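You operate a simulated robot arm through the tools that you are given. There is no shell and no other tool.

Carry out the task below with a simulated robot arm. There is one attempt and no reset: what you move stays moved.

## Task
Put things in order on the low stand. At the end: the ribbed blue filter is on the grey sleeved board; the spray head marked three stands where the orange radio module stood; the grey radio module of the black case stands where the ribbed blue filter stood; the orange radio module from the low stand stands where the grey radio module of the black case stood; whatever was shut is shut again. Leave all else as you found it, and nothing knocked over.
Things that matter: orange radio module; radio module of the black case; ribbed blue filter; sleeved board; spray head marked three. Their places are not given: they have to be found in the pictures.

The check looks at the end state, three seconds after you hand in, the way a careful person would. Anything else that was tipped, shoved, dropped, spilled or broken makes it a failure.

## Robot
A 6-joint arm with a two-finger parallel gripper, fixed in place. Base frame: the origin is at the foot of the arm, x ahead of it, y to its left, z up; the work surface is at about z = 0. Lengths are in mm, angles in degrees, forces in N, time in s.
With the tool pointing down near the work surface it reaches from about 120 to 500 mm from the base axis. Its first joint turns from -72.0 to 72.0 degrees. Payload 0.65 kg.
Tool frame: the origin (TCP) lies between the finger pads and is the grasp point; the fingertips stand 25 mm ahead of it; z points along the fingers, y is the line along which they close. The gripper opens to 76 mm. The fingers are 18 mm wide and 10 mm thick; the gripper's body (36 by 78 mm) begins 45 mm behind the TCP.
Orientation is that of the tool frame in the base frame, as a unit quaternion [x, y, z, w]. With the fingers straight down and closing along the base's y, the tool's x points along the base's -x, its y along +y and its z along -z.

## Interface
- The arm moves only by the tool nudge_tool. Its argument "series" is a list of rows, each a list of 7 numbers: the turn, a rotation vector about the tool's x, y, z in units of 6 degrees (1.0 is 6 degrees), then the shift along the tool's x, y, z in units of 20 mm (1.0 is 20 mm), then the opening, from 0 (shut) to 1 (fully open). In form: [[rx, ry, rz, x, y, z, hand], ...]. A call has 1 to 20 rows; each row shifts and turns the commanded pose from where the row before left it, along the tool's axes as they then stand. A call with a number of a shift or a turn outside -1 to 1 is refused whole. A row lasts 0.2 s, in which the tool goes at most 50 mm and 8.6 degrees; a call with a longer step from one row to the next is refused whole, and so is a gripper value outside its range. Where a pose cannot be reached the arm comes as near as it can. A force on the tool above 40 N (or 10 N above the force at the start of the call, whichever is more), or a blocked arm, ends the call early, and 0.2 s more pass. Each finger travels about 108 mm/s and halts on what it meets, pressing with about 32 N; the grip force reading is that of the motor and also rises with nothing between the fingers. The clock runs only during rows and for 0.2 s after the last one: add rows that do not move to give the fingers time. The reply holds the time, the measured pose of the TCP, the force on the tool along the base axes, the opening and the grip force, in the units named above and with some noise, with the torque about the TCP (base axes, N m) and any sound that the robot's microphone picked up, and new pictures: "show" is both (left out), scene, wrist or none.
- Cameras (640 x 400 px; columns grow to the right, rows downward): "scene" is fixed at [62.7, 280.2, 407.4]; the picture's right is [-0.69, -0.73, 0.00], its down [-0.41, 0.39, -0.83] and it looks along [0.60, -0.57, -0.56] (base axes); focal length 214 px, centre (320, 200). "wrist" rides on the gripper at [58, 11, -81] in the tool frame; the picture's right is [-0.18, 0.98, 0.00], its down [-0.75, -0.14, -0.64] and it looks along [-0.63, -0.12, 0.77] (tool axes); focal length 243 px, centre (320, 200).
- measure_at(camera, pixels): for up to 12 pixels [column, row] of the newest picture of that camera ("zoom" is the newest enlarged one), the place [x, y, z] in the base frame of the surface seen there, good to about 2 mm. It takes no simulated time.
- enlarge(camera, box): a new picture of the part [left, top, right, bottom] of that camera's present view, enlarged. It takes no simulated time.
- job_done(): hands the job in; it is judged then, once.

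Unless the task says otherwise, let go and move clear before handing in.

The tools are called after "Request:" as a command line: name --pt "numbers of a row" for each row, then --argument value for the rest, lists and objects as JSON in quotes. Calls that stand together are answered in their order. nudge_tool: Moves the arm, as the interface text tells. Its arguments: {"type":"object","properties":{"series":{"type":"array","items":{"type":"array","items":{"type":"number"}}},"show":{"type":"string","enum":["both","scene","wrist","none"]}},"required":["series"]} The other tools are called the same way: measure_at (camera, pixels) gives the place of the surface under pixels of a picture; enlarge (camera, box) takes an enlarged picture of a part of a camera's view; job_done () hands the job in.

At the start:

```text
clock: 0.0
ee_pos: [252.4, 39.8, 257.7]
tcp_rot: [0.0, 1.0, 0.0, 0.001]
ft_force: [0.0, 0.3, -0.2]
wrist_torque: [-0.02, 0.02, -0.01]
width: 75.8
grip_force: 0.0
```

scene: 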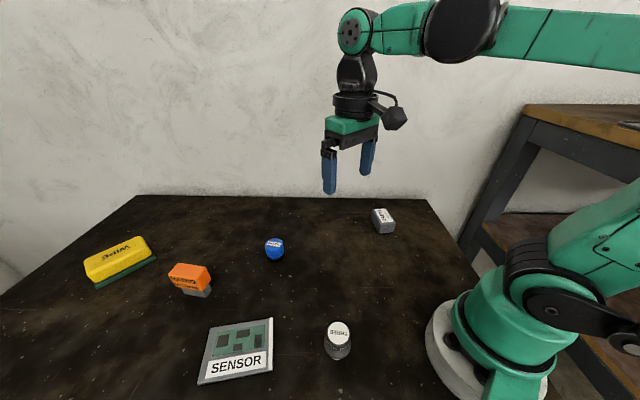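
wrist: 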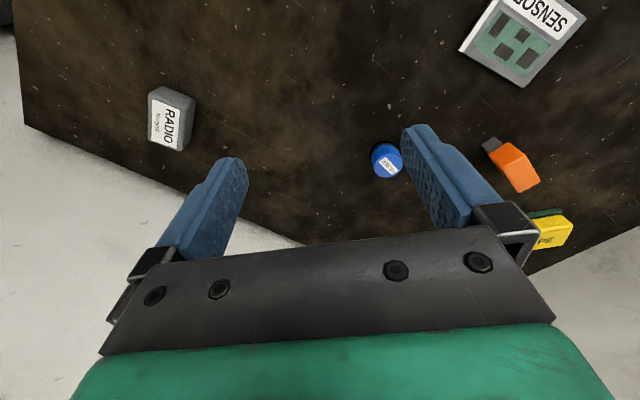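

The pictures show an orange block near (190,278), a blue piece at (274,249), a grey block at (383,220), the board labelled SENSOR at (238,350), a THREE piece at (338,340) and a yellow WIPE. I'll zoom in on each before moving.

Request:
enlarge --camera "scene" --box '[60, 200, 300, 350]'

Request:
enlarge --camera "scene" --box '[180, 300, 340, 400]'

Request:
enlarge --camera "scene" --box '[320, 190, 480, 290]'

Request:
enlarge --camera "wrist" --box '[100, 60, 260, 160]'

Request:
enlarge --camera "wrist" --box '[340, 0, 640, 260]'

```text
2.67 times, centred on (180, 275) of scene
```

zoom: 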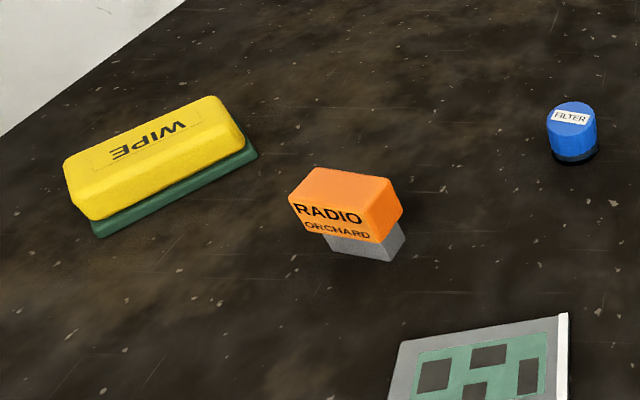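

```text
4.00 times, centred on (260, 350) of scene
```

zoom: 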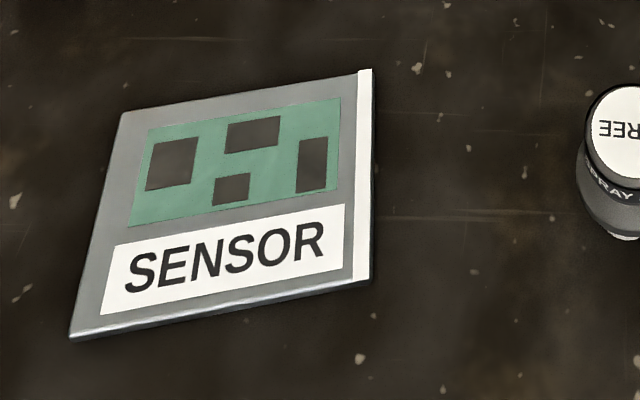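

```text
4.00 times, centred on (400, 240) of scene
```

zoom: 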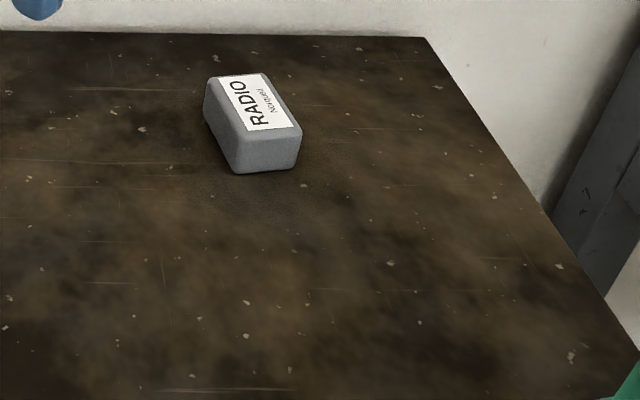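

```text
4.00 times, centred on (180, 110) of wrist
```

zoom: 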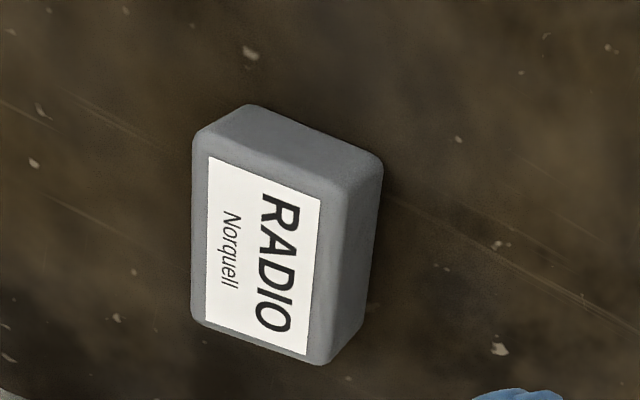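

```text
1.54 times, centred on (490, 130) of wrist
```

zoom: 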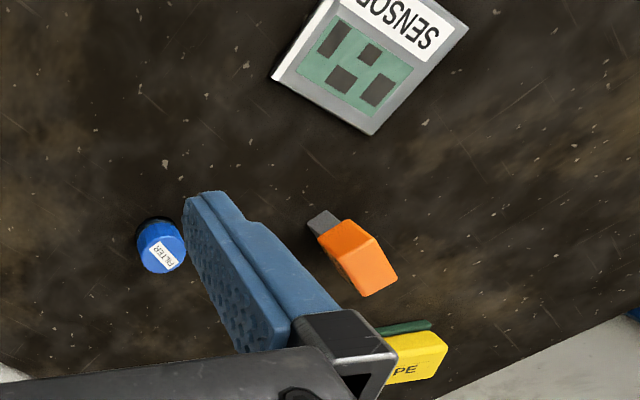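

The grey block reads "RADIO Norquell" and the orange one "RADIO ORCHARD", but no black case is visible yet. I'll measure the things and the surroundings, including the shelf at right and the blue and dark bits at the wrist picture's edges.

Request:
measure_at --camera "scene" --pixels '[[383, 214], [274, 244], [190, 270], [235, 345], [338, 331], [120, 255], [300, 300], [430, 202], [560, 112], [510, 220], [620, 300], [138, 197]]'

Request:
measure_at --camera "wrist" --pixels '[[170, 120], [5, 15], [637, 228], [20, 120], [300, 60], [386, 160], [515, 165], [520, 40], [550, 235]]'

Request:
enlarge --camera "scene" --box '[440, 90, 640, 340]'

Request:
enlarge --camera "scene" --box '[300, 310, 380, 370]'

Request:
enlarge --camera "scene" --box '[0, 180, 140, 400]'

```text
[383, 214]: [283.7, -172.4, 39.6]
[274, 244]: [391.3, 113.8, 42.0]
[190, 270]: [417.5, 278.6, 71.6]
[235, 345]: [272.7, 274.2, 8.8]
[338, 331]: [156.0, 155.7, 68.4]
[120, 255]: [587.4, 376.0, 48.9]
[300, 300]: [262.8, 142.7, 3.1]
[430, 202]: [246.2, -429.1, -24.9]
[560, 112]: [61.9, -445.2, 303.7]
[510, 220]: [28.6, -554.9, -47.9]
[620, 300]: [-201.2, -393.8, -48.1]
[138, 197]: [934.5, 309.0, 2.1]
```

```text
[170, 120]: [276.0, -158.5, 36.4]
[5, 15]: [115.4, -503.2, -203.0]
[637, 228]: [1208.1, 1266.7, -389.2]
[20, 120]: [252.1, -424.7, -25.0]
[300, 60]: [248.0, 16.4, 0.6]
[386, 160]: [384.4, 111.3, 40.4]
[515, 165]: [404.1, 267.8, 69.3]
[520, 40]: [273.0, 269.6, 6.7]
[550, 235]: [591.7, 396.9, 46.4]
```

```text
1.60 times, centred on (540, 215) of scene
```

zoom: 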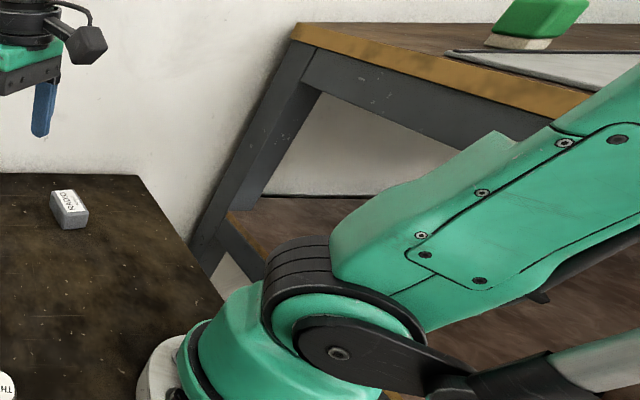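

```text
6.67 times, centred on (340, 340) of scene
```

zoom: 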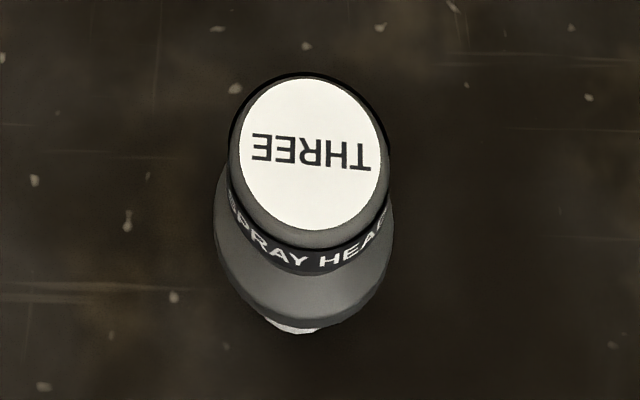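

```text
1.82 times, centred on (70, 290) of scene
```

zoom: 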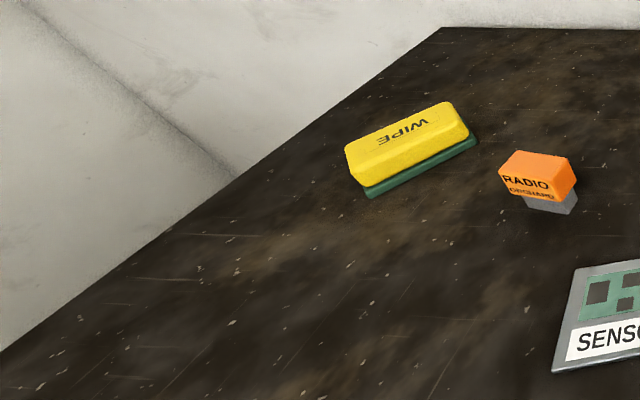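

The stand's objects are clear: radio Norquell at about (280,-165), filter (388,112), orange radio (410,273), board (273,272) and spray head (156,156). No black case is in view, so I'll turn the wrist to look left into the area the scene camera can't see.

Request:
nudge_tool --pt "0 0 -1 0 0 0 1" --pt "0 0 -1 0 0 0 1" --pt "0 0 -1 0 0 0 1" --pt "0 0 -1 0 0 0 1" --pt "0 0 -1 0 0 0 1" --pt "0 0 -1 0 0 0 1" --pt "0 0 -1 0 0 0 1" --pt "0 0 -1 0 0 0 1" --pt "0 0 -1 0 0 0 1" --pt "0 0 -1 0 0 0 1" --pt "0 0 -1 0 0 0 1" --pt "0 0 -1 0 0 0 1" --pt "0 0 -1 0 0 0 1" --pt "0 0 -1 0 0 0 1" --pt "0 0 -1 0 0 0 1"

```text
clock: 3.2
ee_pos: [252.2, 38.2, 257.9]
tcp_rot: [0.707, -0.707, 0.0, -0.001]
ft_force: [-0.8, -0.2, 0.2]
wrist_torque: [-0.01, 0.01, 0.01]
width: 75.9
grip_force: 0.0
```

scene: 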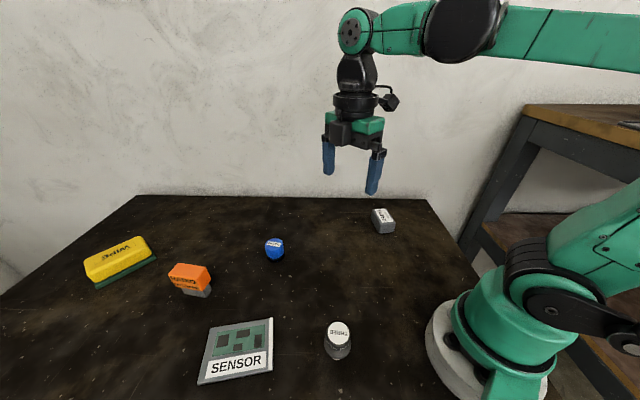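
wrist: 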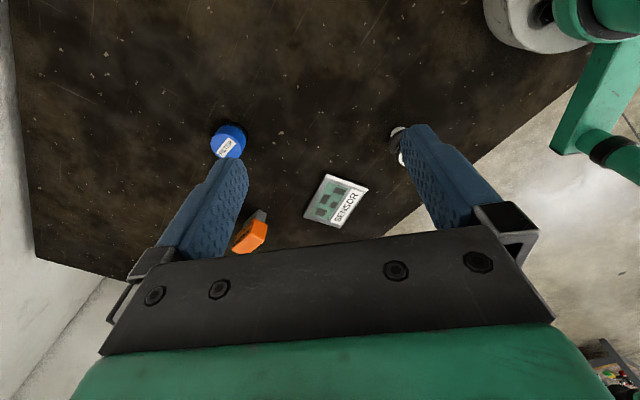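

At bottom right of the wrist picture (615,370) there is some bin on the floor with coloured things. I'll enlarge it, then look further around.

Request:
enlarge --camera "wrist" --box '[560, 320, 640, 400]'

Request:
measure_at --camera "wrist" --pixels '[[615, 375], [600, 350], [580, 200], [400, 225], [540, 15]]'

Request:
nudge_tool --pt "0 0 -1 0 0 0 1" --pt "0 0 -1 0 0 0 1" --pt "0 0 -1 0 0 0 1" --pt "0 0 -1 0 0 0 1" --pt "0 0 -1 0 0 0 1" --pt "0 0 -1 0 0 0 1" --pt "0 0 -1 0 0 0 1" --pt "0 0 -1 0 0 0 1" --pt "0 0 -1 0 0 0 1" --pt "0 0 -1 0 0 0 1" --show "wrist"

```text
5.00 times, centred on (600, 360) of wrist
```

zoom: 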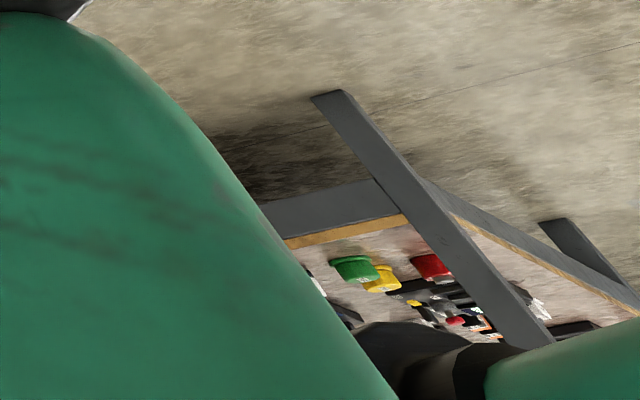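

```text
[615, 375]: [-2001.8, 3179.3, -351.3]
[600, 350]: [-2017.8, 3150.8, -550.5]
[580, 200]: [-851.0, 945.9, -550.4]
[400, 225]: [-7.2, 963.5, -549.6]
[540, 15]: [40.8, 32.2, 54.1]
```

```text
clock: 5.4
ee_pos: [251.8, 39.6, 257.2]
tcp_rot: [0.966, -0.259, 0.0, 0.0]
ft_force: [-0.1, -0.6, -0.8]
wrist_torque: [-0.01, 0.0, -0.02]
width: 75.9
grip_force: 0.1
```

wrist: 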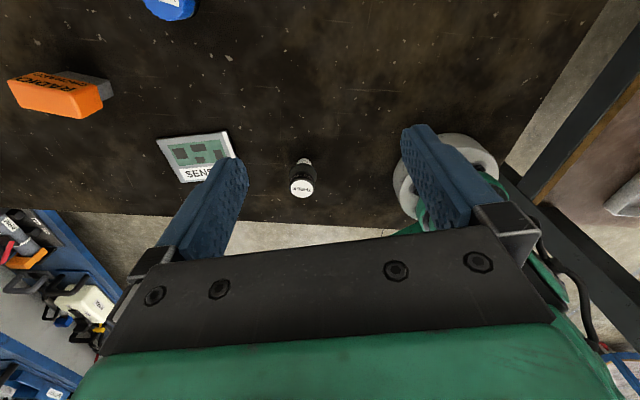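

A blue rack stocked with items appears at left (30,270), and shelving at right (600,200). I'll enlarge both to look for the black case.

Request:
enlarge --camera "wrist" --box '[0, 200, 150, 400]'

Request:
enlarge --camera "wrist" --box '[480, 100, 640, 400]'

Request:
measure_at --camera "wrist" --pixels '[[30, 240], [80, 295], [10, 330], [620, 150], [620, 200], [600, 370], [555, 180]]'

Request:
enlarge --camera "wrist" --box '[270, 140, 350, 210]'

```text
2.00 times, centred on (75, 300) of wrist
```

zoom: 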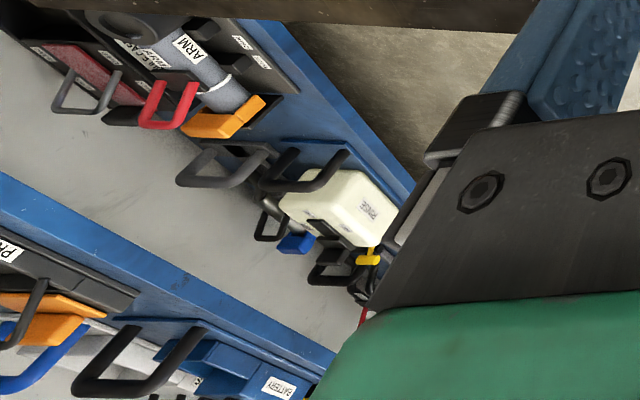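

```text
1.33 times, centred on (560, 250) of wrist
```

zoom: 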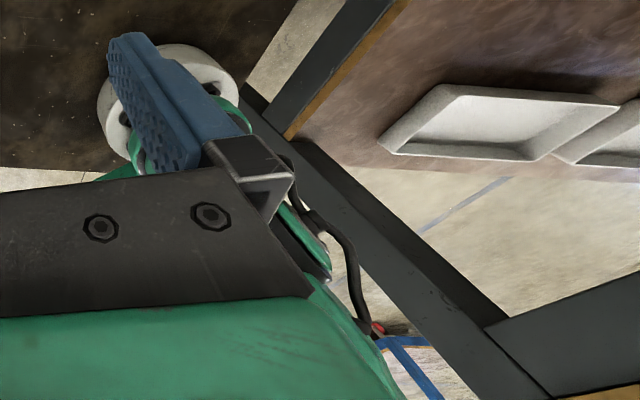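

```text
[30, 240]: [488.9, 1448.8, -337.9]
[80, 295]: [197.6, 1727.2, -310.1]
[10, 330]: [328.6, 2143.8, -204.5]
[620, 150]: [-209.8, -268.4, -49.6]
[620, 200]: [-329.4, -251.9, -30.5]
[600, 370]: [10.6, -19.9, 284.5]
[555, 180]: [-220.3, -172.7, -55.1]
```

```text
5.71 times, centred on (310, 175) of wrist
```

zoom: 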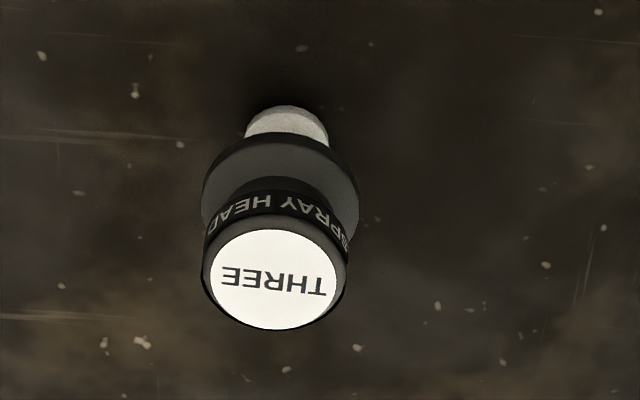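

The blue rack is over 1.4 m away, so out of reach and just background. Next I'll turn the wrist to the other side to inspect the stand by the right wall.

Request:
nudge_tool --pt "0 0 1 0 0 0 1" --pt "0 0 1 0 0 0 1" --pt "0 0 1 0 0 0 1" --pt "0 0 1 0 0 0 1" --pt "0 0 1 0 0 0 1" --pt "0 0 1 0 0 0 1" --pt "0 0 1 0 0 0 1" --pt "0 0 1 0 0 0 1" --pt "0 0 1 0 0 0 1" --pt "0 0 1 0 0 0 1" --pt "0 0 1 0 0 0 1" --pt "0 0 1 0 0 0 1" --pt "0 0 1 0 0 0 1" --pt "0 0 1 0 0 0 1" --pt "0 0 1 0 0 0 1" --pt "0 0 1 0 0 0 1" --pt "0 0 1 0 0 0 1" --pt "0 0 1 0 0 0 1" --pt "0 0 1 0 0 0 1" --pt "0 0 1 0 0 0 1" --show "none"

Request:
nudge_tool --pt "0 0 1 0 0 0 1" --pt "0 0 1 0 0 0 1" --pt "0 0 1 0 0 0 1" --pt "0 0 1 0 0 0 1" --pt "0 0 1 0 0 0 1" --pt "0 0 1 0 0 0 1" --pt "0 0 1 0 0 0 1" --pt "0 0 1 0 0 0 1" --pt "0 0 1 0 0 0 1" --pt "0 0 1 0 0 0 1" --pt "0 0 1 0 0 0 1" --pt "0 0 1 0 0 0 1" --pt "0 0 1 0 0 0 1" --pt "0 0 1 0 0 0 1" --pt "0 0 1 0 0 0 1" --pt "0 0 1 0 0 0 1" --pt "0 0 1 0 0 0 1" --pt "0 0 1 0 0 0 1"

```text
clock: 9.6
ee_pos: [251.3, 37.9, 257.5]
tcp_rot: [-0.258, 0.966, 0.0, 0.0]
ft_force: [1.2, 0.1, -0.1]
wrist_torque: [0.02, -0.02, 0.02]
width: 76.0
grip_force: 0.1
```

```text
clock: 13.4
ee_pos: [252.7, 40.7, 257.8]
tcp_rot: [0.63, 0.777, 0.0, 0.001]
ft_force: [-0.2, -0.3, 0.6]
wrist_torque: [-0.02, -0.01, 0.01]
width: 76.1
grip_force: 0.0
```

scene: 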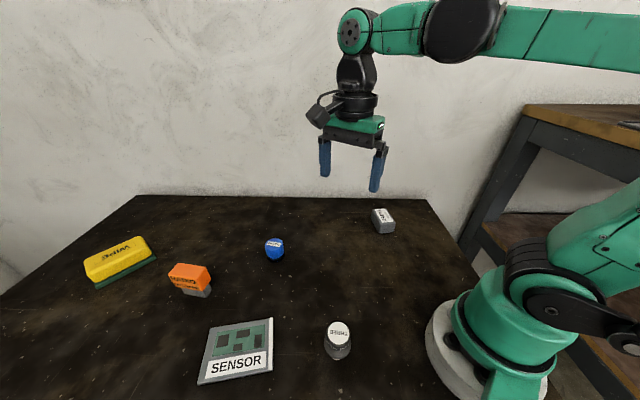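
wrist: 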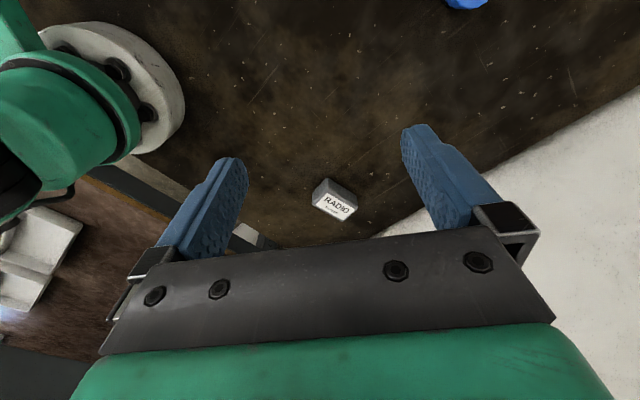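

No black case lies within the arm's reach, so the Norquell block at (335,200) in the wrist picture is the only grey radio. I'll turn the wrist back and move over the filter for close measurements.

Request:
nudge_tool --pt "0 0 -1 0 0 0 1" --pt "0 0 -1 0 0 0 1" --pt "0 0 -1 0 0 0 1" --pt "0 0 -1 0 0 0 1" --pt "0 0 -1 0 0 0 1" --pt "0 0 -1 0 0 0 1" --pt "0 0 -1 0 0 0 1" --pt "0 0 -1 0 0 0 1" --pt "0 0 -1 0 0 0 1" --pt "0 0 -1 0 0 0 1" --pt "0 0 -1 0 0 0 1" --pt "0 0 -1 0 0 0 1" --pt "0 0 -1 0 0 0 1" --pt "0 0 0 -0.8 0.5 0 1" --pt "0 0 0 -0.8 0.5 0 1" --pt "0 0 0 -0.8 0.5 0 1" --pt "0 0 0 -0.8 0.5 0 1" --pt "0 0 0 -0.8 0.5 0.5 1" --pt "0 0 0 0 0.5 0.5 1" --pt "0 0 0 0 0.5 0.5 1"

```text
clock: 17.6
ee_pos: [331.7, 109.1, 228.3]
tcp_rot: [0.0, 1.0, 0.001, 0.0]
ft_force: [-0.1, -0.3, 0.4]
wrist_torque: [0.01, -0.02, -0.01]
width: 76.2
grip_force: 0.0
```

scene: 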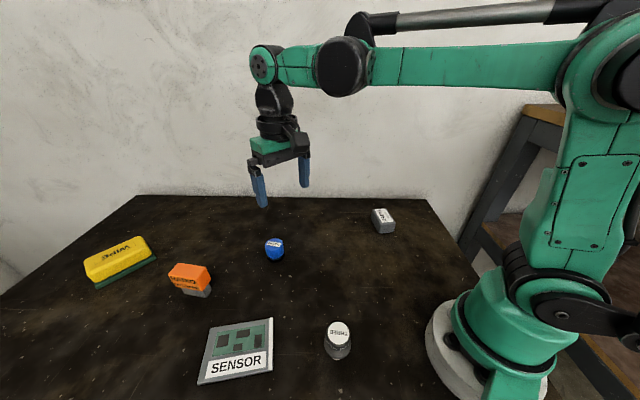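
wrist: 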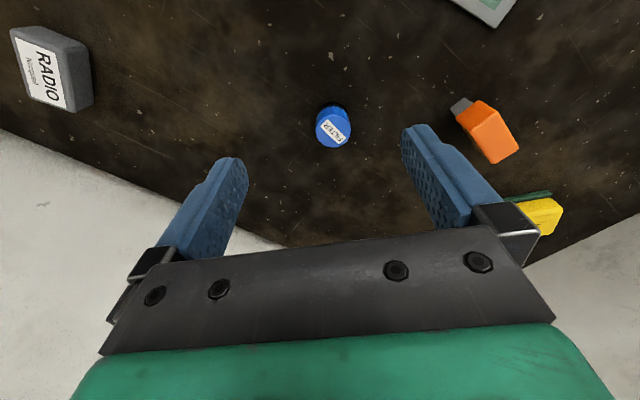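

The filter sits centred between the fingers at (333,127). I'll enlarge it, the orange radio and the board for exact geometry.

Request:
enlarge --camera "wrist" --box '[293, 90, 373, 160]'

Request:
measure_at --camera "wrist" --pixels '[[333, 127], [318, 127], [349, 127], [333, 112], [333, 142], [323, 118], [343, 118], [332, 105], [312, 127], [356, 127]]'

Request:
enlarge --camera "wrist" --box '[430, 70, 590, 250]'

Request:
enlarge --camera "scene" --box '[244, 225, 304, 275]'

Request:
measure_at --camera "scene" --pixels '[[274, 241], [274, 246], [274, 255], [274, 260], [267, 250], [282, 250], [266, 243], [282, 243]]'

```text
5.71 times, centred on (333, 125) of wrist
```

zoom: 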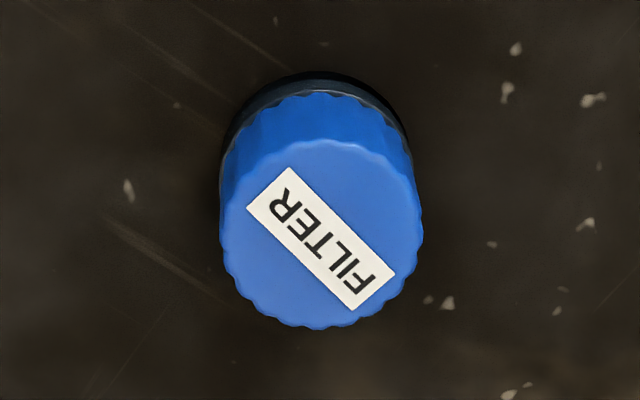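

```text
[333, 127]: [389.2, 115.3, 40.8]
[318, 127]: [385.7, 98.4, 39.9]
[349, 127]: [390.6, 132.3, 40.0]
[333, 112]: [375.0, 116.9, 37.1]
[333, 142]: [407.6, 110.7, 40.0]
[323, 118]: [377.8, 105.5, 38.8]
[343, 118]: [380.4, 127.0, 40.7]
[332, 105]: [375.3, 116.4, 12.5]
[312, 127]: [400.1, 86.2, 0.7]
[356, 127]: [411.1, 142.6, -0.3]
```

```text
2.22 times, centred on (510, 160) of wrist
```

zoom: 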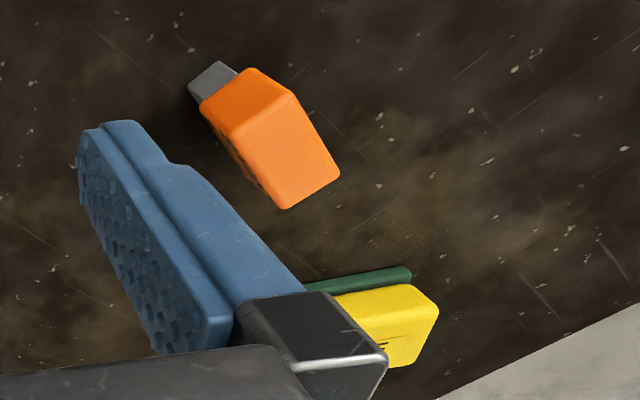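

```text
8.00 times, centred on (274, 250) of scene
```

zoom: 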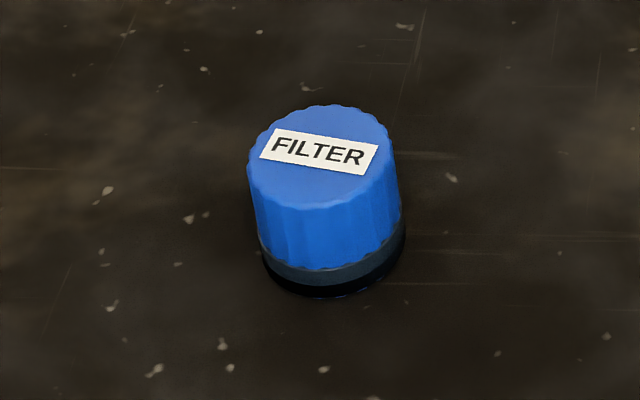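

```text
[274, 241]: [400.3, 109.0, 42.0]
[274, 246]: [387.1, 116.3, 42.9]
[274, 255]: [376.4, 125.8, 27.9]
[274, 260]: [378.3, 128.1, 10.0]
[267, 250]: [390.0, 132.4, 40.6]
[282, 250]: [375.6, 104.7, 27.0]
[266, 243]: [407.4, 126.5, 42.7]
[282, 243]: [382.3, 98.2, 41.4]
```

The filter is about 38 mm wide, 41 mm high, centred near (393.5,114). Now I'll measure the board's corners and the other objects from the scene picture.

Request:
measure_at --camera "scene" --pixels '[[211, 329], [270, 319], [271, 369], [200, 382], [235, 363], [238, 340], [220, 344], [256, 331], [236, 375], [240, 325], [267, 345], [207, 355]]'

Request:
measure_at --camera "scene" --pixels '[[176, 266], [206, 270], [170, 277], [204, 287], [185, 265], [192, 270], [190, 290], [205, 294], [210, 292], [183, 288], [187, 280], [200, 280]]'

Request:
measure_at --camera "scene" --pixels '[[374, 210], [387, 209], [393, 220], [380, 223], [379, 231], [393, 229], [374, 219], [384, 216]]'

Request:
measure_at --camera "scene" --pixels '[[338, 323], [338, 337], [330, 330], [346, 330], [338, 330], [338, 344], [328, 345], [347, 345], [338, 352], [336, 358], [330, 352], [346, 353]]'

Request:
measure_at --camera "wrist" --pixels '[[15, 32], [70, 108], [45, 25], [88, 48], [94, 104], [460, 105], [484, 102], [500, 115], [474, 125], [500, 160], [517, 148], [490, 130]]'

Request:
enlarge --camera "scene" --box '[155, 250, 225, 305]'

```text
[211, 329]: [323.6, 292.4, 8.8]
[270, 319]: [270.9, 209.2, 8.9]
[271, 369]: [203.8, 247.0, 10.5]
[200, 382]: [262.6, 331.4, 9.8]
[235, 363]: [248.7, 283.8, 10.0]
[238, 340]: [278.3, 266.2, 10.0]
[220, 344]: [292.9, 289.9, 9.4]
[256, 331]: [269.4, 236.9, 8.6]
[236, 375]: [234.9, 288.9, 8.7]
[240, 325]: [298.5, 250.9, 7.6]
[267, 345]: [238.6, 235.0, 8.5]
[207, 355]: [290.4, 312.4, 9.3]
```

```text
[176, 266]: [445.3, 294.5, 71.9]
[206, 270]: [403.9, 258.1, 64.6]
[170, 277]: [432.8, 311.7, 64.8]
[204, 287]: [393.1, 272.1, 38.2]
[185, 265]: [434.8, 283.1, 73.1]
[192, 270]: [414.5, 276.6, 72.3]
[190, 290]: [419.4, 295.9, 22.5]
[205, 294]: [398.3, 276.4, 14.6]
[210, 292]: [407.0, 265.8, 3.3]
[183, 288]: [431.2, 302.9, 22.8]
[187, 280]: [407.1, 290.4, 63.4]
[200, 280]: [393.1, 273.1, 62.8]
```

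```text
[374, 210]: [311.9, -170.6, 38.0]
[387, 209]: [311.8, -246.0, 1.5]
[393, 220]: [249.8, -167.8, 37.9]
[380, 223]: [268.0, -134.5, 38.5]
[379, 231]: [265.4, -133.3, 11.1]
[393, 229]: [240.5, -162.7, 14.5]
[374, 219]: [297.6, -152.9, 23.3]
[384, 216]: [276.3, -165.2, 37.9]
```

```text
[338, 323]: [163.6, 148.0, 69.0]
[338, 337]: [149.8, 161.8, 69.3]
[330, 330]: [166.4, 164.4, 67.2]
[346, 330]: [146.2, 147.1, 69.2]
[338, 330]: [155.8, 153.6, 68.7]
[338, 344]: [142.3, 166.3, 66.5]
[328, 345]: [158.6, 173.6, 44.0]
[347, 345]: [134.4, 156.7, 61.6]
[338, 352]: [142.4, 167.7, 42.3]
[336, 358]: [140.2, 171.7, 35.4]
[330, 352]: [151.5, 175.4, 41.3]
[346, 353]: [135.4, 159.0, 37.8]
```

```text
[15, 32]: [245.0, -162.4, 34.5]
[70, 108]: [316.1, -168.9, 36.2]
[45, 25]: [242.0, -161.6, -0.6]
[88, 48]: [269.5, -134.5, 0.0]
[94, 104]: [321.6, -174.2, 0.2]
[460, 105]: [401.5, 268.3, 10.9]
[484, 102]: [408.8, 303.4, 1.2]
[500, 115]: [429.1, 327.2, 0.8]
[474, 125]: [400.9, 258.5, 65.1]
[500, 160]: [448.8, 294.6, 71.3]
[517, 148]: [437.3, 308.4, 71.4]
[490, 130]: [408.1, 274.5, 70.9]
```

```text
7.27 times, centred on (190, 278) of scene
```

zoom: 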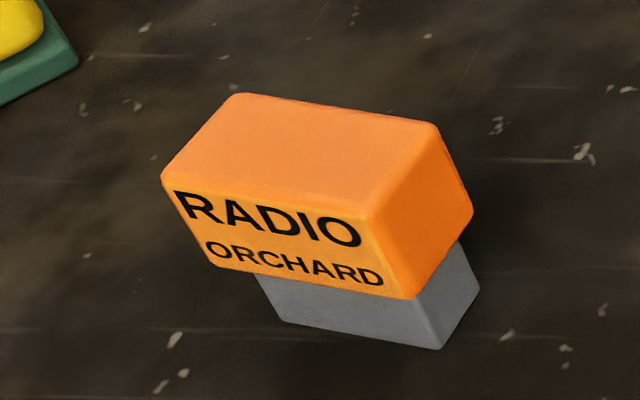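

Board: corners give a centre near (265,270) with its top at z≈9. Grey radio centre is about (279,-166), long axis at -39°. Orange radio is about (420,285), long axis at 43°. I'll go above the filter and check alignment there.

Request:
nudge_tool --pt "0 0 0 -0.764 0.0525 0.5 1" --pt "0 0 0 -0.764 0.0525 0.5 1" --pt "0 0 0 -0.764 0.0525 0.5 1" --pt "0 0 0 -0.764 0.0525 0.5 1" --pt "0 0 0 0 0 1 1" --pt "0 0 0 0 0 1 1" --pt "0 0 0 0 0 1 1" --pt "0 0 0 0 0 1 1" --pt "0 0 0 0 0 1 1" --pt "0 0 0 0 0 0.6 1"

```text
clock: 19.8
ee_pos: [393.8, 113.9, 75.5]
tcp_rot: [0.0, 1.0, 0.0, 0.0]
ft_force: [-0.2, 0.4, 0.5]
wrist_torque: [0.04, 0.01, 0.01]
width: 76.1
grip_force: 0.1
```

scene: 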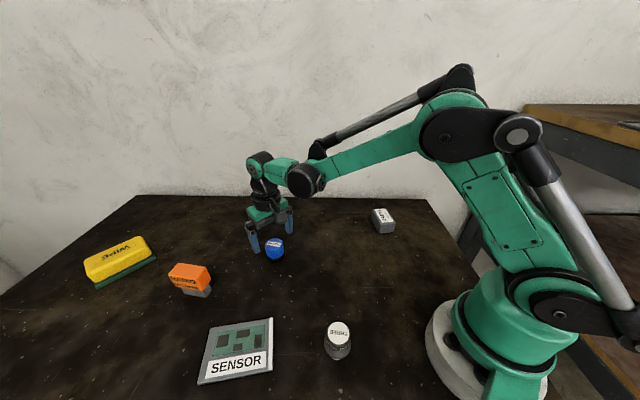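
wrist: 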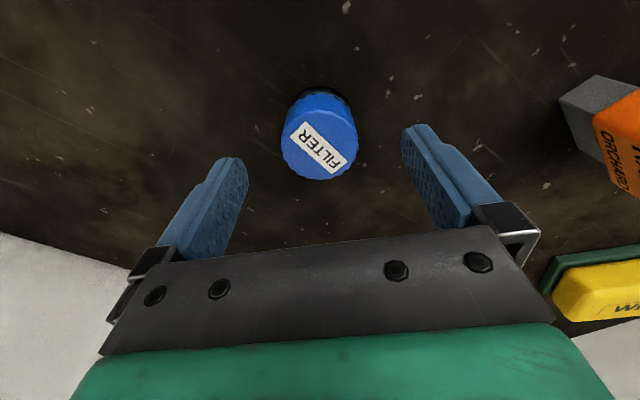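

The filter top's centre at (321,145) projects to (394,114), so I'm aligned. I'll descend to z≈34 and close.

Request:
nudge_tool --pt "0 0 0 0 0 0.7 1" --pt "0 0 0 0 0 0.7 1" --pt "0 0 0 0 0 0.65 1" --pt "0 0 0 0 0 0 1" --pt "0 0 0 0 0 0 0.7" --pt "0 0 0 0 0 0 0.5" --pt "0 0 0 0 0 0 0.4" --pt "0 0 0 0 0 0 0.3" --pt "0 0 0 0 0 0 0.3"

```text
clock: 21.8
ee_pos: [394.3, 114.7, 35.7]
tcp_rot: [0.0, 1.0, 0.0, 0.0]
ft_force: [0.0, -0.3, 0.4]
wrist_torque: [0.0, 0.03, 0.04]
width: 40.2
grip_force: 31.7
```

scene: 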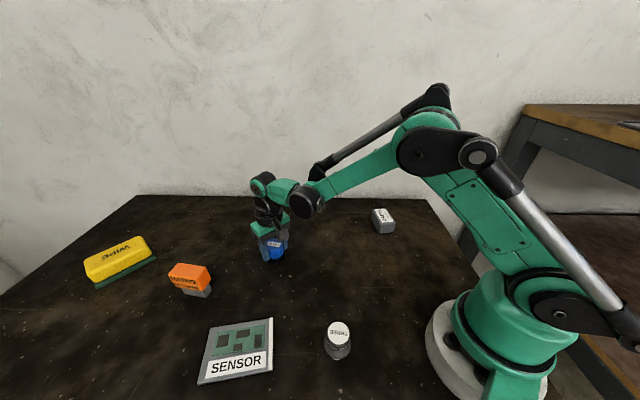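
wrist: 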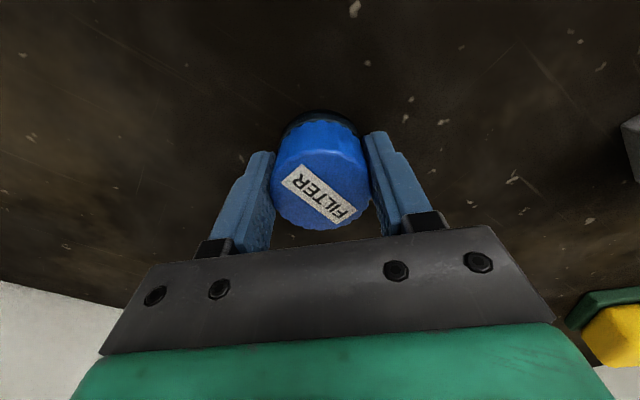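

The filter is gripped (width 40.2, force 31.7). I'll lift it and check that it comes whole, with nothing left behind.

Request:
nudge_tool --pt "0 0 0 0 0 -0.3 0.3" --pt "0 0 0 0 0 -0.7 0.3" --pt "0 0 0 0 0 -1 0.3" --pt "0 0 0 0 0 -1 0.3" --pt "0 0 0 0 0 -1 0.3" --pt "0 0 0 0 0 -1 0.3"

Request:
enlarge --camera "scene" --box '[220, 180, 320, 280]'

```text
clock: 23.2
ee_pos: [395.5, 113.9, 134.4]
tcp_rot: [-0.001, 1.0, 0.0, 0.0]
ft_force: [0.9, 0.0, -0.1]
wrist_torque: [-0.01, -0.01, 0.01]
width: 40.5
grip_force: 32.2
```

scene: 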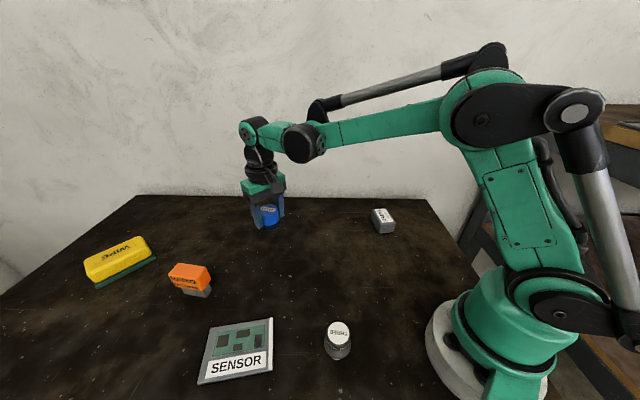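
wrist: 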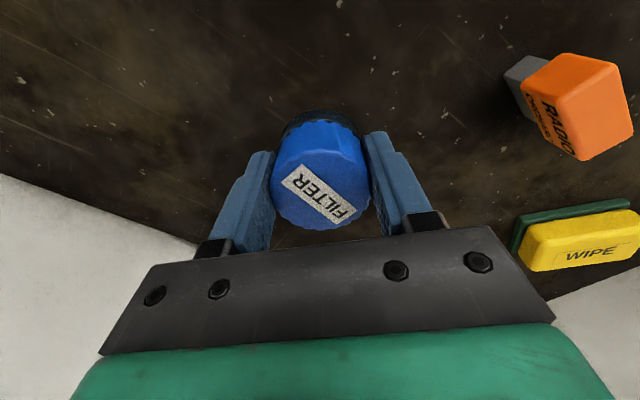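

```text
4.00 times, centred on (270, 230) of scene
```

zoom: 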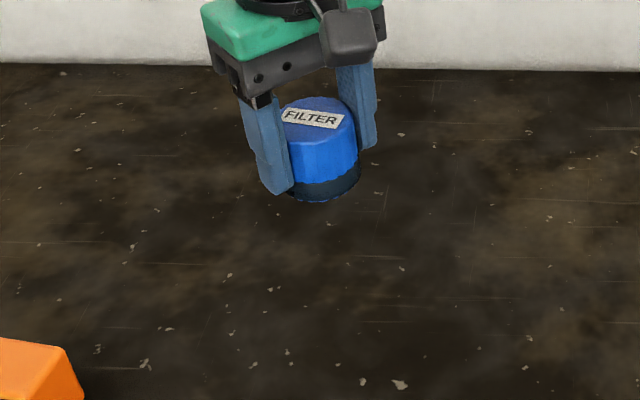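

The filter came up whole with its black base ring. Now I'll carry it over the board's centre (265,270) and lower most of the way.

Request:
nudge_tool --pt "0 0 0 0.806 0.975 0 0.3" --pt "0 0 0 0.806 0.975 0 0.3" --pt "0 0 0 0.806 0.975 0 0.3" --pt "0 0 0 0.806 0.975 0 0.3" --pt "0 0 0 0.806 0.975 0 0.3" --pt "0 0 0 0.806 0.975 0 0.3" --pt "0 0 0 0.806 0.975 0 0.3" --pt "0 0 0 0.806 0.975 0 0.3" --pt "0 0 0 0 0 0.9 0.3" --pt "0 0 0 0 0 0.9 0.3" --pt "0 0 0 0 0 0.9 0.3" --pt "0 0 0 0 0 0.9 0.3" --pt "0 0 0 0 0 0 0.3"

Request:
enlarge --camera "scene" --box '[180, 280, 300, 400]'

```text
clock: 26.0
ee_pos: [264.9, 270.1, 64.0]
tcp_rot: [0.0, 1.0, 0.0, 0.0]
ft_force: [0.3, -0.3, -1.4]
wrist_torque: [0.03, -0.03, 0.02]
width: 40.5
grip_force: 32.3
```

scene: 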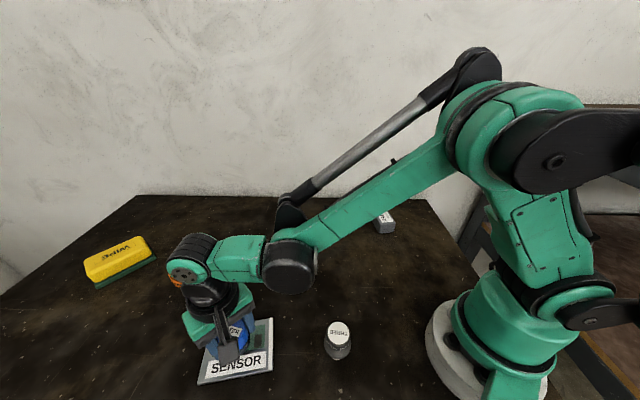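
wrist: 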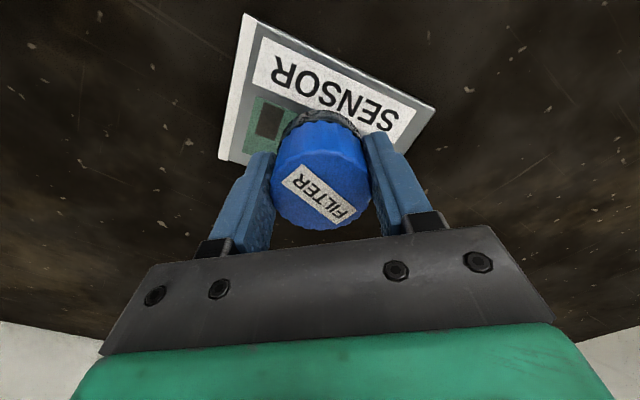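

```text
3.33 times, centred on (240, 340) of scene
```

zoom: 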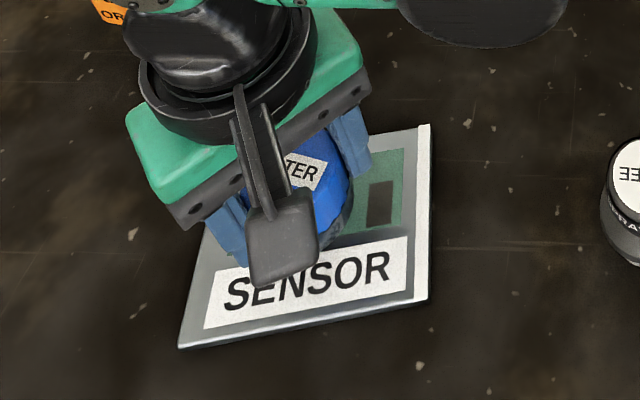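

The filter hovers over the board's middle, about 19 mm above it. I'll lower slowly towards contact and read the force.

Request:
nudge_tool --pt "0 0 0 0 0 0.4 0.3" --pt "0 0 0 0 0 0.3 0.3" --pt "0 0 0 0 0 0.1 0.3" --pt "0 0 0 0 0 0.07 0.3" --pt "0 0 0 0 0 0 0.3" --show "none"

```text
clock: 27.2
ee_pos: [265.5, 270.9, 45.4]
tcp_rot: [0.001, 1.0, 0.0, 0.0]
ft_force: [-1.0, 0.0, -1.0]
wrist_torque: [-0.02, 0.01, -0.03]
width: 40.3
grip_force: 32.1
```

No contact yet at z 45.4. I'll go down in small steps.

Request:
nudge_tool --pt "0 0 0 0 0 0.05 0.3" --pt "0 0 0 0 0 0.04 0.3" --pt "0 0 0 0 0 0 0.3" --show "none"

```text
clock: 28.0
ee_pos: [265.0, 270.6, 44.1]
tcp_rot: [0.0, 1.0, 0.0, 0.0]
ft_force: [0.8, -0.3, -0.2]
wrist_torque: [0.02, 0.01, -0.01]
width: 40.3
grip_force: 31.7
```

Request:
nudge_tool --pt "0 0 0 0 0 0.04 0.3" --pt "0 0 0 0 0 0.04 0.3" --pt "0 0 0 0 0 0 0.3"

Request:
enlarge --camera "scene" --box '[190, 310, 290, 390]'

```text
clock: 28.8
ee_pos: [264.1, 270.3, 42.6]
tcp_rot: [0.0, 1.0, 0.0, 0.0]
ft_force: [0.4, -0.7, 0.0]
wrist_torque: [0.02, -0.01, 0.0]
width: 40.4
grip_force: 31.8
```

scene: 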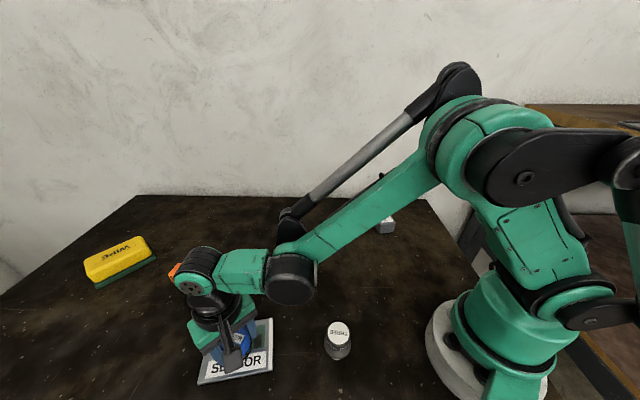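
wrist: 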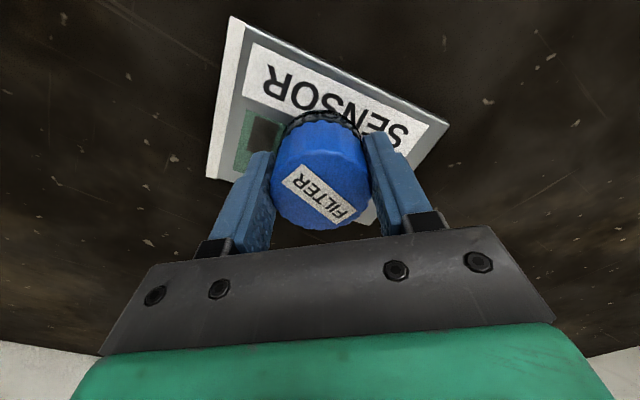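

```text
5.00 times, centred on (240, 350) of scene
```

zoom: 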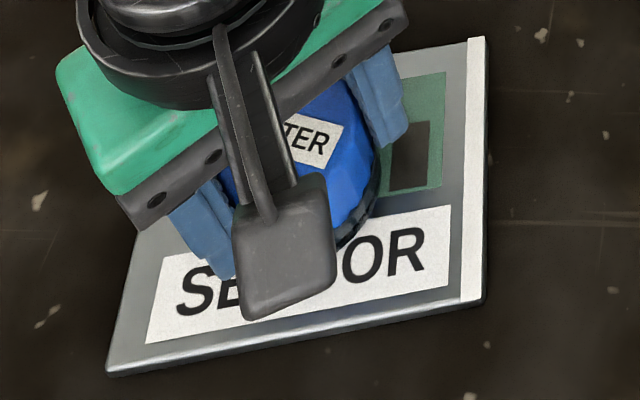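

Force is still near zero at z 42.6, so the board's top is a bit lower than measured. I'll continue in 1 mm steps.

Request:
nudge_tool --pt "0 0 0 0 0 0.04 0.3" --pt "0 0 0 0 0 0.03 0.3" --pt "0 0 0 0 0 0 0.3" --show "none"

Request:
nudge_tool --pt "0 0 0 0 0 0.03 0.3" --pt "0 0 0 0 0 0.03 0.3" --pt "0 0 0 0 0 0 0.3" --show "none"

```text
clock: 29.6
ee_pos: [263.6, 269.3, 39.9]
tcp_rot: [0.0, 1.0, 0.0, 0.001]
ft_force: [1.1, -1.2, 7.2]
wrist_torque: [-0.02, -0.02, 0.02]
width: 40.4
grip_force: 32.3
```

```text
clock: 30.4
ee_pos: [264.3, 270.4, 39.6]
tcp_rot: [0.0, 1.0, 0.0, 0.001]
ft_force: [1.0, -0.5, 6.9]
wrist_torque: [-0.04, -0.07, 0.01]
width: 40.1
grip_force: 31.9
```

Contact was made (about 7 N). I'll open the fingers and rise straight up.

Request:
nudge_tool --pt "0 0 0 0 0 0 0.56" --pt "0 0 0 0 0 0 0.65" --pt "0 0 0 0 0 0 0.8" --pt "0 0 0 0 0 0 0.8" --pt "0 0 0 0 0 -0.5 0.8" --pt "0 0 0 0 0 -1 0.8" --pt "0 0 0 0 0 -1 0.8" --pt "0 0 0 0 0 -1 1" --pt "0 0 0 0 0 -1 1" --pt "0 0 0 0 0 -1 1" --pt "0 0 0 0 0 -1 1"

Request:
enlarge --camera "wrist" --box '[200, 0, 440, 240]'

```text
clock: 32.8
ee_pos: [264.2, 269.6, 169.7]
tcp_rot: [0.001, 1.0, 0.0, 0.0]
ft_force: [-0.1, -0.3, 0.5]
wrist_torque: [0.0, 0.02, 0.01]
width: 76.1
grip_force: 0.1
```

scene: 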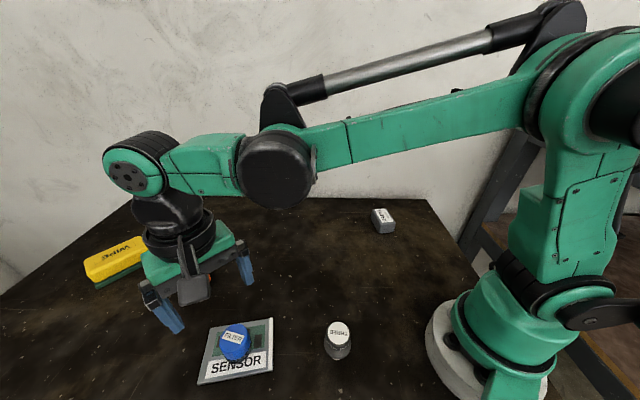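
wrist: 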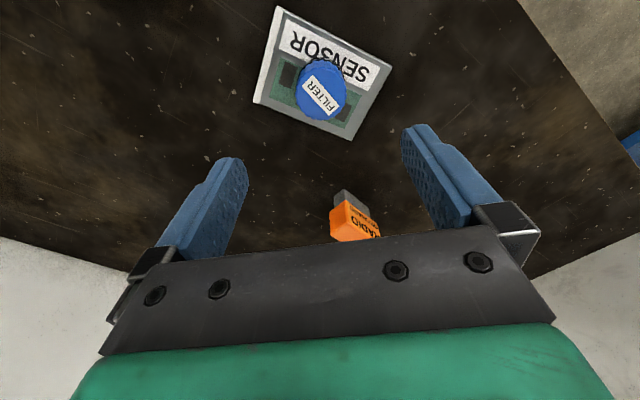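

```text
1.67 times, centred on (320, 120) of wrist
```

zoom: 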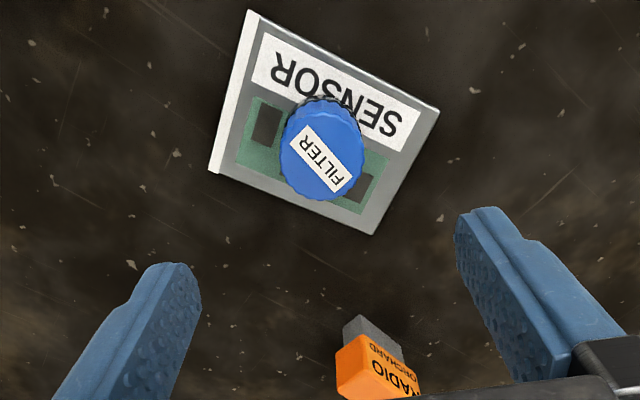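

The filter stands on the board, and the board hasn't moved. Next I'll travel at height to the grey radio near (279,-166).

Request:
nudge_tool --pt "0 0 0 0 -1 0 1" --pt "0 0 0 0 -1 0 1" --pt "0 0 0 0 -1 0 1" --pt "0 0 0 0 -1 0 1" --pt "0 0 0 0 -1 0 1" --pt "0 0 0 0 -1 0 1" --pt "0 0 0 0 -1 0 1" --pt "0 0 0 0 -1 0 1" --pt "0 0 0 0 -1 0 1" --pt "0 0 0 0 -1 0 1" --pt "0 0 0 0 -1 0 1" --pt "0 0 0 0 -1 0 1" --pt "0 0 0 0 -1 0 1" --pt "0 0 0 0 -1 0 1" --pt "0 0 0 0 -1 0 1" --pt "0 0 0 0 -1 0 1" --pt "0 0 0 0 -1 0 1" --pt "0 0 0 0 -1 0 1" --pt "0 0 0 0 -1 0 1" --pt "0 0 0 0 -1 0 1" --show "none"

Request:
nudge_tool --pt "0 0 0 -0.3625 -0.9 0 1" --pt "0 0 0 -0.3625 -0.9 0 1" --pt "0 0 0.9667 0 0 0 1" --pt "0 0 0.9667 0 0 0 1" --pt "0 0 0.9667 0 0 0 1" --pt "0 0 0.9667 0 0 0 1" --pt "0 0 0.9667 0 0 0 1" --pt "0 0 0.9667 0 0 0 1" --pt "0 0 0.9667 0 0 0 1" --pt "0 0 0 0 0 1 1" --pt "0 0 0 0 0 1 1" --pt "0 0 0 0 0 1 1"

```text
clock: 37.0
ee_pos: [263.4, -129.8, 168.9]
tcp_rot: [0.0, 1.0, 0.0, 0.0]
ft_force: [0.7, 0.3, -0.3]
wrist_torque: [0.01, 0.0, -0.01]
width: 75.7
grip_force: 0.1
```

```text
clock: 39.6
ee_pos: [279.4, -165.6, 109.3]
tcp_rot: [0.347, 0.938, 0.0, 0.0]
ft_force: [0.4, -0.6, -0.4]
wrist_torque: [-0.03, -0.03, 0.03]
width: 76.2
grip_force: 0.0
```

scene: 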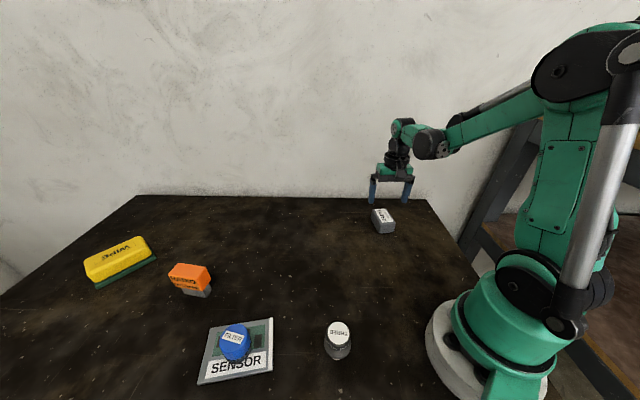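
wrist: 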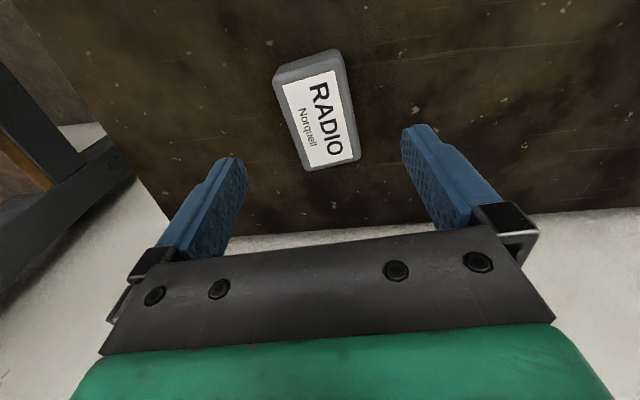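

The grey radio lies between the fingers at (318,110). I'll measure its corners to check centre and yaw.

Request:
measure_at --camera "wrist" --pixels '[[284, 85], [335, 70], [306, 165], [355, 155], [318, 117], [295, 128], [346, 110], [309, 74], [332, 162], [276, 72], [338, 52], [360, 160]]'

Request:
enlarge --camera "wrist" --box '[260, 40, 380, 180]'

```text
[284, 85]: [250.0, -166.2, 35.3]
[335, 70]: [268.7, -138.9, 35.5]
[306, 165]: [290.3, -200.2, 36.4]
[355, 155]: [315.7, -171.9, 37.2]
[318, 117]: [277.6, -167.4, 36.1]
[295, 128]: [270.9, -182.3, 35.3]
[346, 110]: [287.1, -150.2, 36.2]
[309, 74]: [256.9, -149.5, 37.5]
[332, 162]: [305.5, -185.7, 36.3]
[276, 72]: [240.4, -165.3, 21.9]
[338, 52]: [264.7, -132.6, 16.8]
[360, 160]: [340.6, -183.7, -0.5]
```

```text
2.86 times, centred on (320, 110) of wrist
```

zoom: 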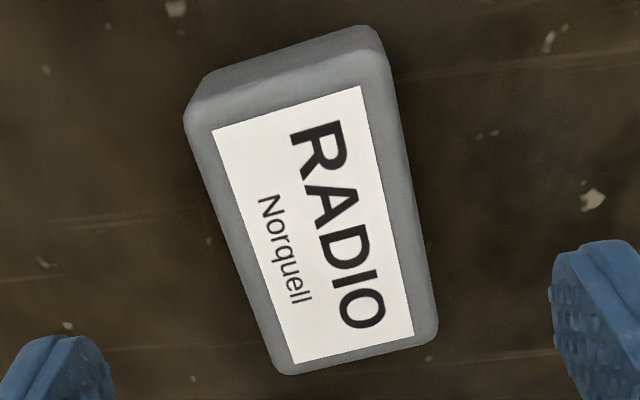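

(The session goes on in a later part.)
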